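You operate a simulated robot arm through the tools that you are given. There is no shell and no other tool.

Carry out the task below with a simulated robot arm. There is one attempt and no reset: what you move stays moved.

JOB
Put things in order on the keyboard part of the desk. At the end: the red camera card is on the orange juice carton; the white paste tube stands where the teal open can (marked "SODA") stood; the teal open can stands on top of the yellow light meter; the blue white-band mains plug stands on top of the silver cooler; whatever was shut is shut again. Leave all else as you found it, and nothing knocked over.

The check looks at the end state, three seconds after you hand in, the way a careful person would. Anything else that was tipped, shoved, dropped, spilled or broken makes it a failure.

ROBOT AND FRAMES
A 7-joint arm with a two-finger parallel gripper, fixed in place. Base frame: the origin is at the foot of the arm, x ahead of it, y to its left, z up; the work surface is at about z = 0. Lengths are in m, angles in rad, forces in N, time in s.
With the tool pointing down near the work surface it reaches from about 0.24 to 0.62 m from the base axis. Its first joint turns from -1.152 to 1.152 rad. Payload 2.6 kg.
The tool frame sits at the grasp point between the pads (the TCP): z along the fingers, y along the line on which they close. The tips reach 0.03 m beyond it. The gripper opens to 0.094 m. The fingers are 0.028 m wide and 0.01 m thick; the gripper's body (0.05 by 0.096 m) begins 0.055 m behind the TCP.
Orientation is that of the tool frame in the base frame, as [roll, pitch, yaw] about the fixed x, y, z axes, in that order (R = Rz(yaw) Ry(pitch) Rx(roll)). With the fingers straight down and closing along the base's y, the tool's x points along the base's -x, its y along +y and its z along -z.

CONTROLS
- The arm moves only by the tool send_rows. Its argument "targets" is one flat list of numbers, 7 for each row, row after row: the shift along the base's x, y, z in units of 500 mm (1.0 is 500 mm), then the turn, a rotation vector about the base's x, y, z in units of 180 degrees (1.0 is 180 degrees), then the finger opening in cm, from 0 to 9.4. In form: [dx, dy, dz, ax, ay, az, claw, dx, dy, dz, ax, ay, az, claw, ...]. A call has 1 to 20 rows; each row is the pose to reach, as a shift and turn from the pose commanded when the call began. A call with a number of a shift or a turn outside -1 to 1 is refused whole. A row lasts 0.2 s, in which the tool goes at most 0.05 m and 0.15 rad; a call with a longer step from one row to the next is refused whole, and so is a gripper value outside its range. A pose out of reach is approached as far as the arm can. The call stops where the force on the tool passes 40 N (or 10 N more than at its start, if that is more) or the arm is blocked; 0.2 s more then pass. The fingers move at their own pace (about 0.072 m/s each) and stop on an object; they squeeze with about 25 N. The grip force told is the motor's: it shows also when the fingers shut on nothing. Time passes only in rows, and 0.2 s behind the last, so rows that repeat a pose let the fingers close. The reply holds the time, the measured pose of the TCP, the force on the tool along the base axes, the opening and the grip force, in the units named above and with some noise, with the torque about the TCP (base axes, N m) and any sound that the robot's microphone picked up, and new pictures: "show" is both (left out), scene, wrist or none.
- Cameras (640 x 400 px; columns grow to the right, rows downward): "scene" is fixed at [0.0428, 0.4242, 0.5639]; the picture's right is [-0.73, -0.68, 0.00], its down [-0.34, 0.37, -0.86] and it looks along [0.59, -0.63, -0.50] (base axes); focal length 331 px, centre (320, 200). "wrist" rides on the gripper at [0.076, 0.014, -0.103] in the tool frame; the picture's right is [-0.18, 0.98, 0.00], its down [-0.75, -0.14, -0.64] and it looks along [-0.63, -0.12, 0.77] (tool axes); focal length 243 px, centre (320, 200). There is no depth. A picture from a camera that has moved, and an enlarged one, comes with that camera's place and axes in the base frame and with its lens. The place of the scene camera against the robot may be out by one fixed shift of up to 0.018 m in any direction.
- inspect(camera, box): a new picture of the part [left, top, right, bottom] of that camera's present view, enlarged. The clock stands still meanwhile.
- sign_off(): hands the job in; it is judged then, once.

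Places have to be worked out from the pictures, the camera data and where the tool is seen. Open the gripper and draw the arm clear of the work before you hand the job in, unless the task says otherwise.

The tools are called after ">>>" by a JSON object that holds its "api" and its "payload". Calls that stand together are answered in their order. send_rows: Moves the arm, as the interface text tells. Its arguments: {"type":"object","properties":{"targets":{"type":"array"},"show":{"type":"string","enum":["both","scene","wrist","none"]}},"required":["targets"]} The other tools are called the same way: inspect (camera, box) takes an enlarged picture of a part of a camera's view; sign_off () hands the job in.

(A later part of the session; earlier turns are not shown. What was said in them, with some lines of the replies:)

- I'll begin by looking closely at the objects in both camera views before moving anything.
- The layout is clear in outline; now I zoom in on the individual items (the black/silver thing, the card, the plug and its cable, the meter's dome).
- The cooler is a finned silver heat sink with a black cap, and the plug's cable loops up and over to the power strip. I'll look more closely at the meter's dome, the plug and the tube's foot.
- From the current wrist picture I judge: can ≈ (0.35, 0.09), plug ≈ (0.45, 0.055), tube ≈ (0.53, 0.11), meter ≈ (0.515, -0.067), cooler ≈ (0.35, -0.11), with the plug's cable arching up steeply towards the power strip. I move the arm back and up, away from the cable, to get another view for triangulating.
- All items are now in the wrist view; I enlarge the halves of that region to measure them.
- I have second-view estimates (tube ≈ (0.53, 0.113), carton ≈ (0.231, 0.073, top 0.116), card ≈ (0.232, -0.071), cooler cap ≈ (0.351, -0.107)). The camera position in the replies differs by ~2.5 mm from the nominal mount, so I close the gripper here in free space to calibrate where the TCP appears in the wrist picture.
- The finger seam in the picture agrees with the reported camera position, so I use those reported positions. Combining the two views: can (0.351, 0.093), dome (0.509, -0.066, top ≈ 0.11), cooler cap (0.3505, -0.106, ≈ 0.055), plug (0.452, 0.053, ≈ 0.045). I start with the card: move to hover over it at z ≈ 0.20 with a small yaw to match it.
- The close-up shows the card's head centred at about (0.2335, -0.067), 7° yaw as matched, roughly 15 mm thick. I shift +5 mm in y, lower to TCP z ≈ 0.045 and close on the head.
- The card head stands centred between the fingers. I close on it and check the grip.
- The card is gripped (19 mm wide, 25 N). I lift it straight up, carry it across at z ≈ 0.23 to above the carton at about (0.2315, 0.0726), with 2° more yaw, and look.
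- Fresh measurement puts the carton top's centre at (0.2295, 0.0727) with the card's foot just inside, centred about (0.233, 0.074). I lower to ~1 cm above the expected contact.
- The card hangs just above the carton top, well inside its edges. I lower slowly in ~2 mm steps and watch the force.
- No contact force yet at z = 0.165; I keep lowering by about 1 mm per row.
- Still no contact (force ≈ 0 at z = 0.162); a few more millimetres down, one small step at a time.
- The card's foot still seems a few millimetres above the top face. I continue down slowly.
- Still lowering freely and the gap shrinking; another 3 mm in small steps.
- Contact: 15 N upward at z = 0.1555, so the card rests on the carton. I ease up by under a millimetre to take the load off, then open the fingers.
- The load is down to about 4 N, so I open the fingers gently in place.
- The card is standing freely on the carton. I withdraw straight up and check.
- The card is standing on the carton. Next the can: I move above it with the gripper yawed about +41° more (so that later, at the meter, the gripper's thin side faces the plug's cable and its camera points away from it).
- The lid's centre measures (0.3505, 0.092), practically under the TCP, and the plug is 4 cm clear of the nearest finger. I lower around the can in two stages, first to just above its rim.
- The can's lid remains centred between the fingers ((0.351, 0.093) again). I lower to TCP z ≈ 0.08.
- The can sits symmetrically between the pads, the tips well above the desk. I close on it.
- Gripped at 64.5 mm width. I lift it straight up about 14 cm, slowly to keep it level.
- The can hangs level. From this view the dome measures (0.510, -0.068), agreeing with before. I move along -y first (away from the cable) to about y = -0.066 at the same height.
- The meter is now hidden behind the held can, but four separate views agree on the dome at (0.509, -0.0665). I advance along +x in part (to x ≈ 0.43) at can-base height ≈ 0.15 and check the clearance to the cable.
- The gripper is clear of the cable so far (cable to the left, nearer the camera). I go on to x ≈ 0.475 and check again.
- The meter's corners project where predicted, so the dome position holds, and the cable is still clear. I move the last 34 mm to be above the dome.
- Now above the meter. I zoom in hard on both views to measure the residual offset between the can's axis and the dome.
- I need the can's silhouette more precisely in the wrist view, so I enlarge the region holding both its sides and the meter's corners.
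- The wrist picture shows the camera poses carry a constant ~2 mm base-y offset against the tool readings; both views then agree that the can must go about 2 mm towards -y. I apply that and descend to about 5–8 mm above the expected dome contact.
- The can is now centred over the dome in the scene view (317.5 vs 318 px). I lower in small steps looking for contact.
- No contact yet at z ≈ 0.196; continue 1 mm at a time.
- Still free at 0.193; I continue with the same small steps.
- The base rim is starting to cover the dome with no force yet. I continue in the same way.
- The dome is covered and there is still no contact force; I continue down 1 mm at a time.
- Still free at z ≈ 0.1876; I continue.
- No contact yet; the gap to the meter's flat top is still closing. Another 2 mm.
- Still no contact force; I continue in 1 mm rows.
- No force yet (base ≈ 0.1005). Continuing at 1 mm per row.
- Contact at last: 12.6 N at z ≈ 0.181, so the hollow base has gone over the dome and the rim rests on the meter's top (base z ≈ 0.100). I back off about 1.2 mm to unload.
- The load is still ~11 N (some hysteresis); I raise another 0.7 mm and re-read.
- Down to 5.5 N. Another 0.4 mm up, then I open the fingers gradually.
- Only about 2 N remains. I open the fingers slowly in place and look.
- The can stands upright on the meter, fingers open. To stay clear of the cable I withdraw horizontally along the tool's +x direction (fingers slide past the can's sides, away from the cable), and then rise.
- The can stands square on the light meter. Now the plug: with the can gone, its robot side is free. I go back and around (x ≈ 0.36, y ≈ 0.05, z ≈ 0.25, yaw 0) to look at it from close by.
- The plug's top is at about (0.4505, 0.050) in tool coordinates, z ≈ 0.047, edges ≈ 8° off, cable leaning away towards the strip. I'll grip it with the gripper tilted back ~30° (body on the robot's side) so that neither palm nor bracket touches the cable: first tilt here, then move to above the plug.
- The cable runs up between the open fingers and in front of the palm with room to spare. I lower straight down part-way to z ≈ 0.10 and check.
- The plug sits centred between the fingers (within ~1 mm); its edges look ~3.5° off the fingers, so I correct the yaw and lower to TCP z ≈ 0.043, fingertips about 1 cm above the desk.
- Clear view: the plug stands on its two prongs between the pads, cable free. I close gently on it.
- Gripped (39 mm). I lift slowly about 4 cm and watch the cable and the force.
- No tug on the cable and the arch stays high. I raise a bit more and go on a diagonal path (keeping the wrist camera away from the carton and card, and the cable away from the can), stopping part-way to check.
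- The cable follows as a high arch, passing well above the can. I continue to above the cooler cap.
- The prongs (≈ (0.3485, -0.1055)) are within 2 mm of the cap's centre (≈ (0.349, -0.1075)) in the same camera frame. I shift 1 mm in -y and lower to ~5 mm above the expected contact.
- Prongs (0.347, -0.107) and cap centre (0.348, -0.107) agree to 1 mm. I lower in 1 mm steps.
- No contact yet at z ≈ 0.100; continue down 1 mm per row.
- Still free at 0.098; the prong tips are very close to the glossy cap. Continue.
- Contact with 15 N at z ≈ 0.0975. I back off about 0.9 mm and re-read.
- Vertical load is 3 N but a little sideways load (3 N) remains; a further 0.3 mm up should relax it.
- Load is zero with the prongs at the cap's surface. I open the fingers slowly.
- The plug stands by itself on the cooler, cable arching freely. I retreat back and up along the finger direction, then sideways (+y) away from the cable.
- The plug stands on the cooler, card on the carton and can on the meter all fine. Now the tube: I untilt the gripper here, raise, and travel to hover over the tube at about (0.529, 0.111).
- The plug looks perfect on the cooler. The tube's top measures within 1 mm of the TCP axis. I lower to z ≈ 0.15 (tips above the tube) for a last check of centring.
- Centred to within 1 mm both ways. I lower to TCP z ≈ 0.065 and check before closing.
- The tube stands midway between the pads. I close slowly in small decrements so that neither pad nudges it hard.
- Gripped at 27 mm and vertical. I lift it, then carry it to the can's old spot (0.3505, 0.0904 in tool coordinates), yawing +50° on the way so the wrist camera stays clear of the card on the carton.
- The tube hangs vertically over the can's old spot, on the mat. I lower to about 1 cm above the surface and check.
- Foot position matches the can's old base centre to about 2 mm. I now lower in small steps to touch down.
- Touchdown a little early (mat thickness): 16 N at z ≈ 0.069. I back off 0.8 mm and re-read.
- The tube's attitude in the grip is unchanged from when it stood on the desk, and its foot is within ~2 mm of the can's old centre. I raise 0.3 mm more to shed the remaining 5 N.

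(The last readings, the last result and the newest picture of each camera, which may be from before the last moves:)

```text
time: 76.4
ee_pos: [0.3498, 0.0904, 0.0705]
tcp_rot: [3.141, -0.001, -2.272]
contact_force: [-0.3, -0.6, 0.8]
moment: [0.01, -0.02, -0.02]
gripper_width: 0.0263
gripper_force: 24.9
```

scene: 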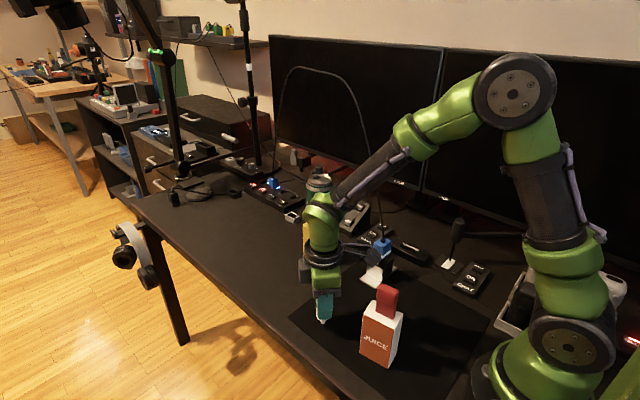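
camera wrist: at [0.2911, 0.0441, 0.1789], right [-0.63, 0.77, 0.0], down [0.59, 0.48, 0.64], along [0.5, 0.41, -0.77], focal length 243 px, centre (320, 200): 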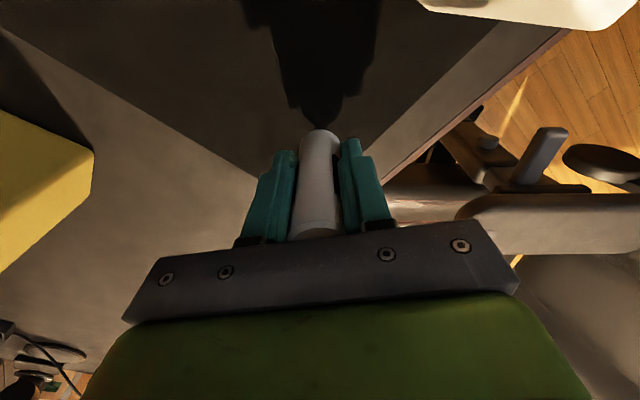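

Load is under 1 N with no moment. I open very gradually.

>>> {"api": "send_rows", "payload": {"targets": [0, 0, 0, 0, 0, 0, 2.7, 0, 0, 0, 0, 0, 0, 2.8, 0, 0, 0, 0, 0, 0, 3, 0, 0, 0, 0, 0, 0, 3.4, 0, 0, 0, 0, 0, 0, 4, 0, 0, 0, 0, 0, 0, 5, 0, 0, 0, 0, 0, 0, 6, 0, 0, 0, 0, 0, 0, 6], "show": "both"}}

>>> {"api": "inspect", "payload": {"camera": "wrist", "box": [240, 80, 400, 240]}}

>>> {"api": "inspect", "payload": {"camera": "scene", "box": [300, 260, 350, 340]}}

```text
time: 78.2
ee_pos: [0.3503, 0.0911, 0.0706]
tcp_rot: [-3.14, -0.001, -2.271]
contact_force: [0.1, 0.1, 0.3]
moment: [0.01, 0.0, 0.0]
gripper_width: 0.06
gripper_force: 0.0
camera wrist: at [0.2911, 0.0436, 0.1737], right [-0.63, 0.77, 0.0], down [0.59, 0.49, 0.64], along [0.5, 0.41, -0.77], focal length 243 px, centre (320, 200)
```

scene: 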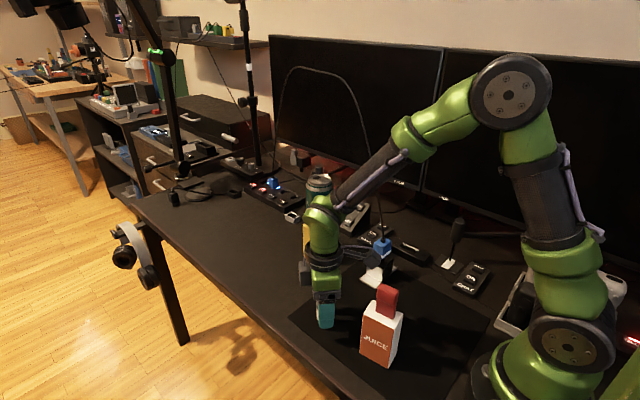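
wrist: 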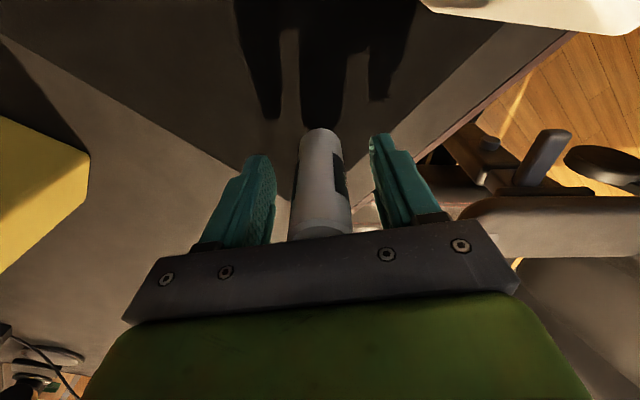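

```text
2.50 times, centred on (320, 160) of wrist
camera zoom: at [0.2911, 0.0436, 0.1737], right [-0.63, 0.77, 0.0], down [0.59, 0.49, 0.64], along [0.5, 0.41, -0.77], focal length 606 px, centre (320, 300)
```

zoom: 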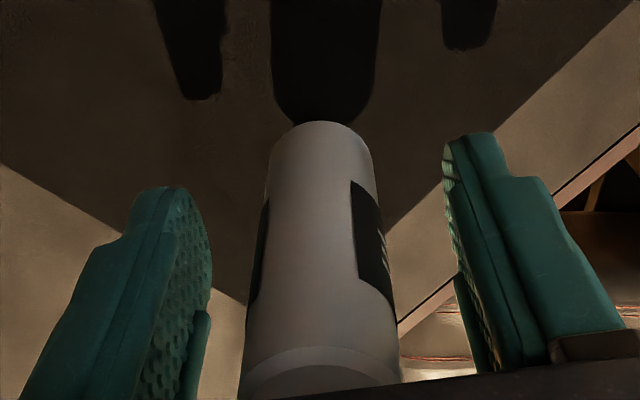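

```text
5.00 times, centred on (325, 300) of scene
camera zoom: at [0.0428, 0.4242, 0.5639], right [-0.73, -0.68, 0.0], down [-0.34, 0.37, -0.86], along [0.59, -0.63, -0.5], focal length 1655 px, centre (295, -300)
```

zoom: 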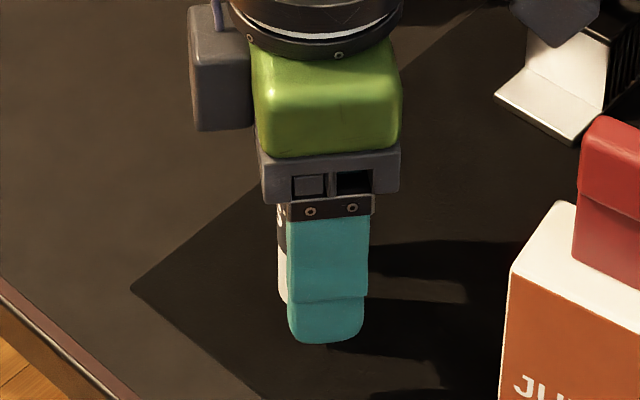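

The tube stands free between the open fingers. I rise straight up, slowly at first.

>>> {"api": "send_rows", "payload": {"targets": [0, 0, 0.02, 0, 0, 0, 6, 0, 0, 0.06, 0, 0, 0, 6, 0, 0, 0.11, 0, 0, 0, 6, 0, 0, 0.17, 0, 0, 0, 6, 0, 0, 0.24, 0, 0, 0, 6, 0, 0, 0.32, 0, 0, 0, 6, 0, 0, 0.4, 0, 0, 0, 6, 0, 0, 0.4, 0, 0, 0, 6], "show": "both"}}

>>> {"api": "inspect", "payload": {"camera": "scene", "box": [250, 170, 450, 370]}}

>>> {"api": "inspect", "payload": {"camera": "scene", "box": [295, 260, 355, 340]}}

```text
time: 80.0
ee_pos: [0.3503, 0.0915, 0.2721]
tcp_rot: [3.14, 0.0, -2.271]
contact_force: [0.3, 0.0, -0.5]
moment: [0.05, -0.03, -0.01]
gripper_width: 0.0598
gripper_force: 0.0
camera wrist: at [0.2907, 0.0441, 0.3757], right [-0.63, 0.77, 0.0], down [0.59, 0.49, 0.64], along [0.5, 0.41, -0.77], focal length 243 px, centre (320, 200)
```

scene: 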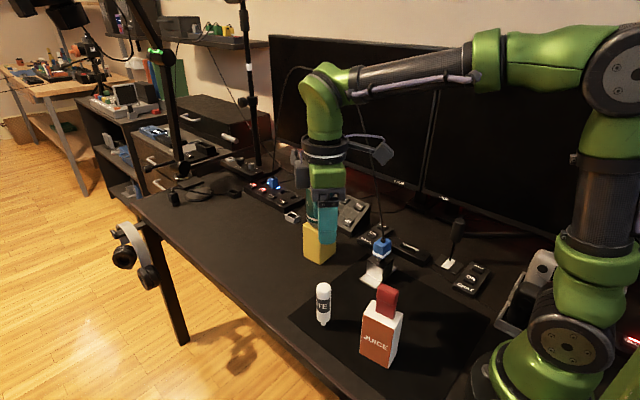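
wrist: 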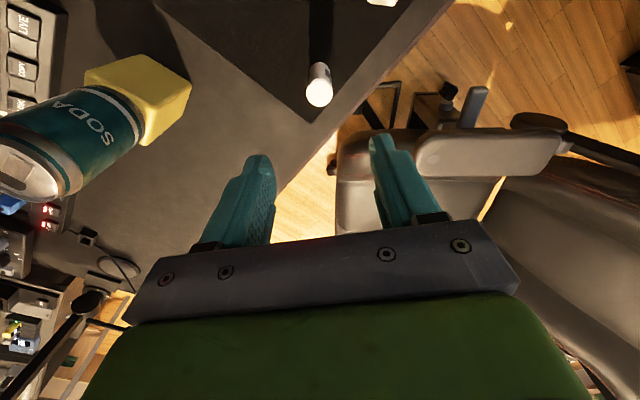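

```text
2.00 times, centred on (350, 270) of scene
camera zoom: at [0.0428, 0.4242, 0.5639], right [-0.73, -0.68, 0.0], down [-0.34, 0.37, -0.86], along [0.59, -0.63, -0.5], focal length 662 px, centre (260, 60)
```

zoom: 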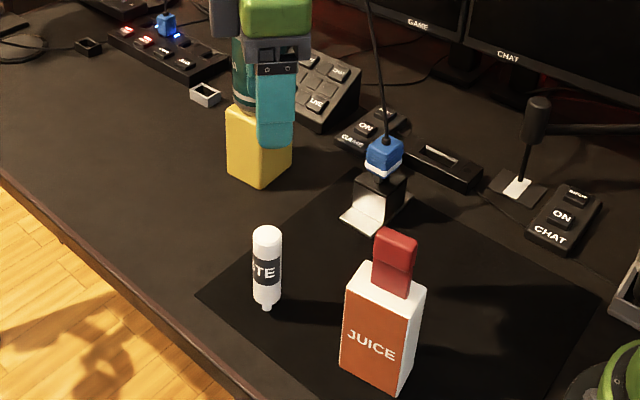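

```text
5.00 times, centred on (325, 300) of scene
camera zoom: at [0.0428, 0.4242, 0.5639], right [-0.73, -0.68, 0.0], down [-0.34, 0.37, -0.86], along [0.59, -0.63, -0.5], focal length 1655 px, centre (295, -300)
```

zoom: 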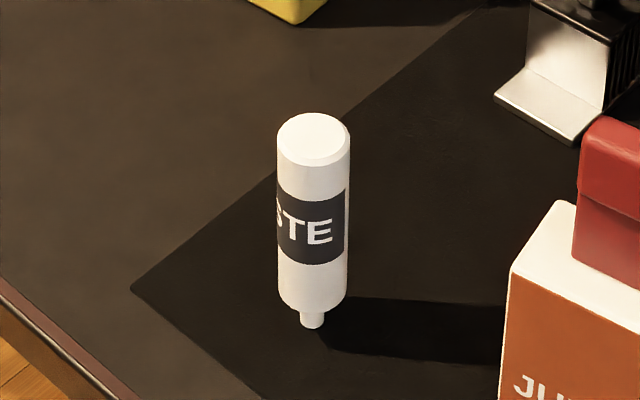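

The paste tube stands upright where the can was. I raise the arm further, open the gripper fully and draw it back clear of everything (away from the cable side), then check the final scene.

>>> {"api": "send_rows", "payload": {"targets": [0, 0, 0.08, 0, 0, 0, 7, 0, 0, 0.16, 0, 0, 0, 8, -0.03, -0.02, 0.24, 0, 0, -0.04, 9.4, -0.07, -0.05, 0.3, 0, 0, -0.08, 9.4, -0.11, -0.08, 0.34, 0, 0, -0.12, 9.4, -0.15, -0.11, 0.36, 0, 0, -0.16, 9.4, -0.161, -0.121, 0.36, 0, 0, -0.2, 9.4, -0.161, -0.121, 0.36, 0, 0, -0.24, 9.4, -0.161, -0.121, 0.36, 0, 0, -0.277, 9.4, -0.161, -0.121, 0.36, 0, 0, -0.277, 9.4], "show": "both"}}

>>> {"api": "inspect", "payload": {"camera": "scene", "box": [220, 150, 480, 370]}}

>>> {"api": "inspect", "payload": {"camera": "scene", "box": [280, 160, 360, 270]}}

>>> {"api": "inspect", "payload": {"camera": "wrist", "box": [220, 0, 420, 200]}}

```text
time: 82.2
ee_pos: [0.2704, 0.0287, 0.4499]
tcp_rot: [3.141, 0.0, 3.141]
contact_force: [1.1, 0.0, 0.6]
moment: [0.01, -0.03, 0.02]
gripper_width: 0.0938
gripper_force: 0.2
camera wrist: at [0.1946, 0.046, 0.5535], right [0.18, 0.98, 0.0], down [0.75, -0.14, 0.64], along [0.63, -0.12, -0.77], focal length 243 px, centre (320, 200)
```

scene: 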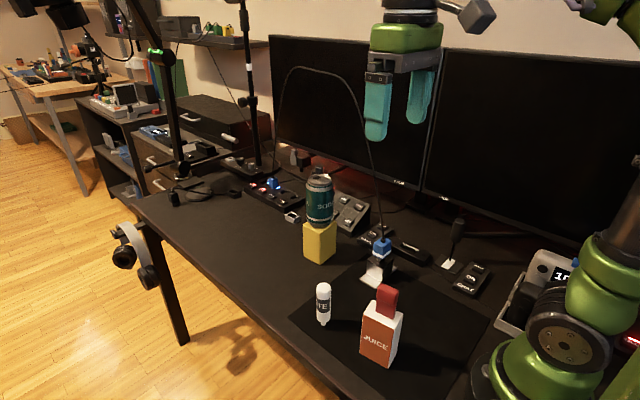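
wrist: 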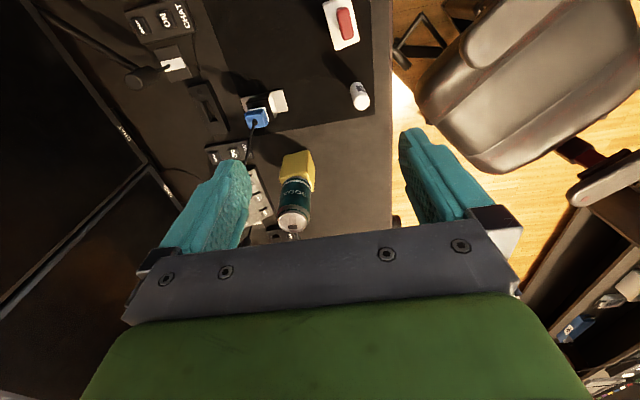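

```text
1.82 times, centred on (350, 260) of scene
camera zoom: at [0.0428, 0.4242, 0.5639], right [-0.73, -0.68, 0.0], down [-0.34, 0.37, -0.86], along [0.59, -0.63, -0.5], focal length 602 px, centre (266, 91)
```

zoom: 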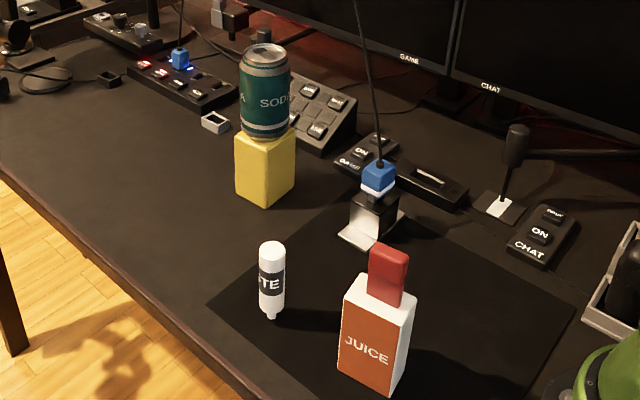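

```text
3.64 times, centred on (320, 215) of scene
camera zoom: at [0.0428, 0.4242, 0.5639], right [-0.73, -0.68, 0.0], down [-0.34, 0.37, -0.86], along [0.59, -0.63, -0.5], focal length 1204 px, centre (320, 146)
```

zoom: 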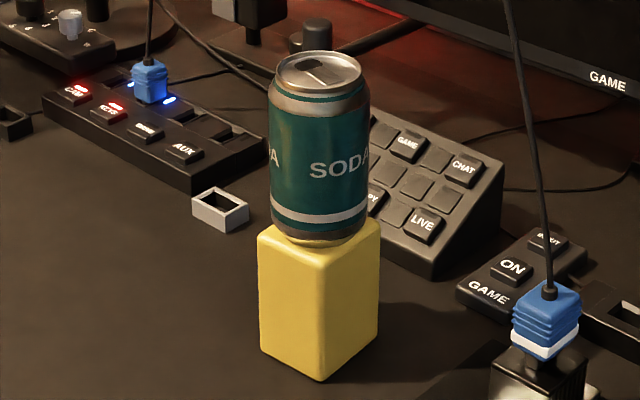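

```text
2.00 times, centred on (320, 100) of wrist
camera zoom: at [0.1946, 0.046, 0.5535], right [0.18, 0.98, 0.0], down [0.75, -0.14, 0.64], along [0.63, -0.12, -0.77], focal length 485 px, centre (320, 400)
```

zoom: 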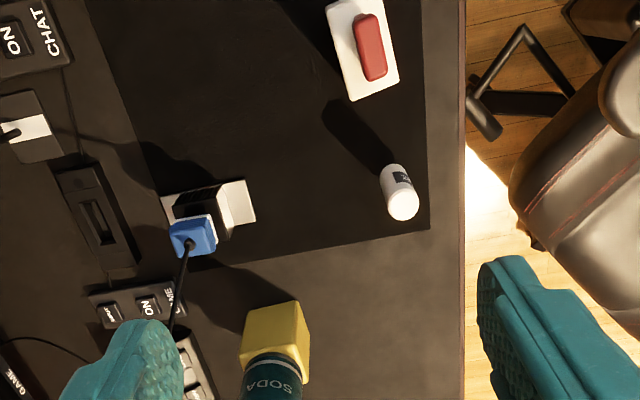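

Everything is in place and steady: card on the carton, tube upright where the can stood, can on the meter, plug on the cooler with its cable free. Nothing else has moved, nothing was opened, and the arm is clear with the gripper open, so I hand in.

>>> {"api": "sign_off", "payload": {}}

```text
The job is handed in.
```

The job is handed in. All four items are where you asked, and nothing was knocked over; the check's verdict hasn't come back to me.

- **Red camera card:** it stands upright on top of the orange juice carton.
- **Teal open can:** it stands upright on the yellow light meter. Its hollow base went down over the white dome, and it stayed upright throughout.
- **Blue white-band mains plug:** it stands on its prongs on the black cap of the silver cooler. Its cable arches over to the power strip without touching the can.
- **White paste tube:** it stands on its nozzle where the can stood, within about 2 mm by my measurements.

Nothing needed to be opened, so there was nothing to shut. The final pictures show nothing else moved. The gripper is open and the arm is drawn back clear of the desk.
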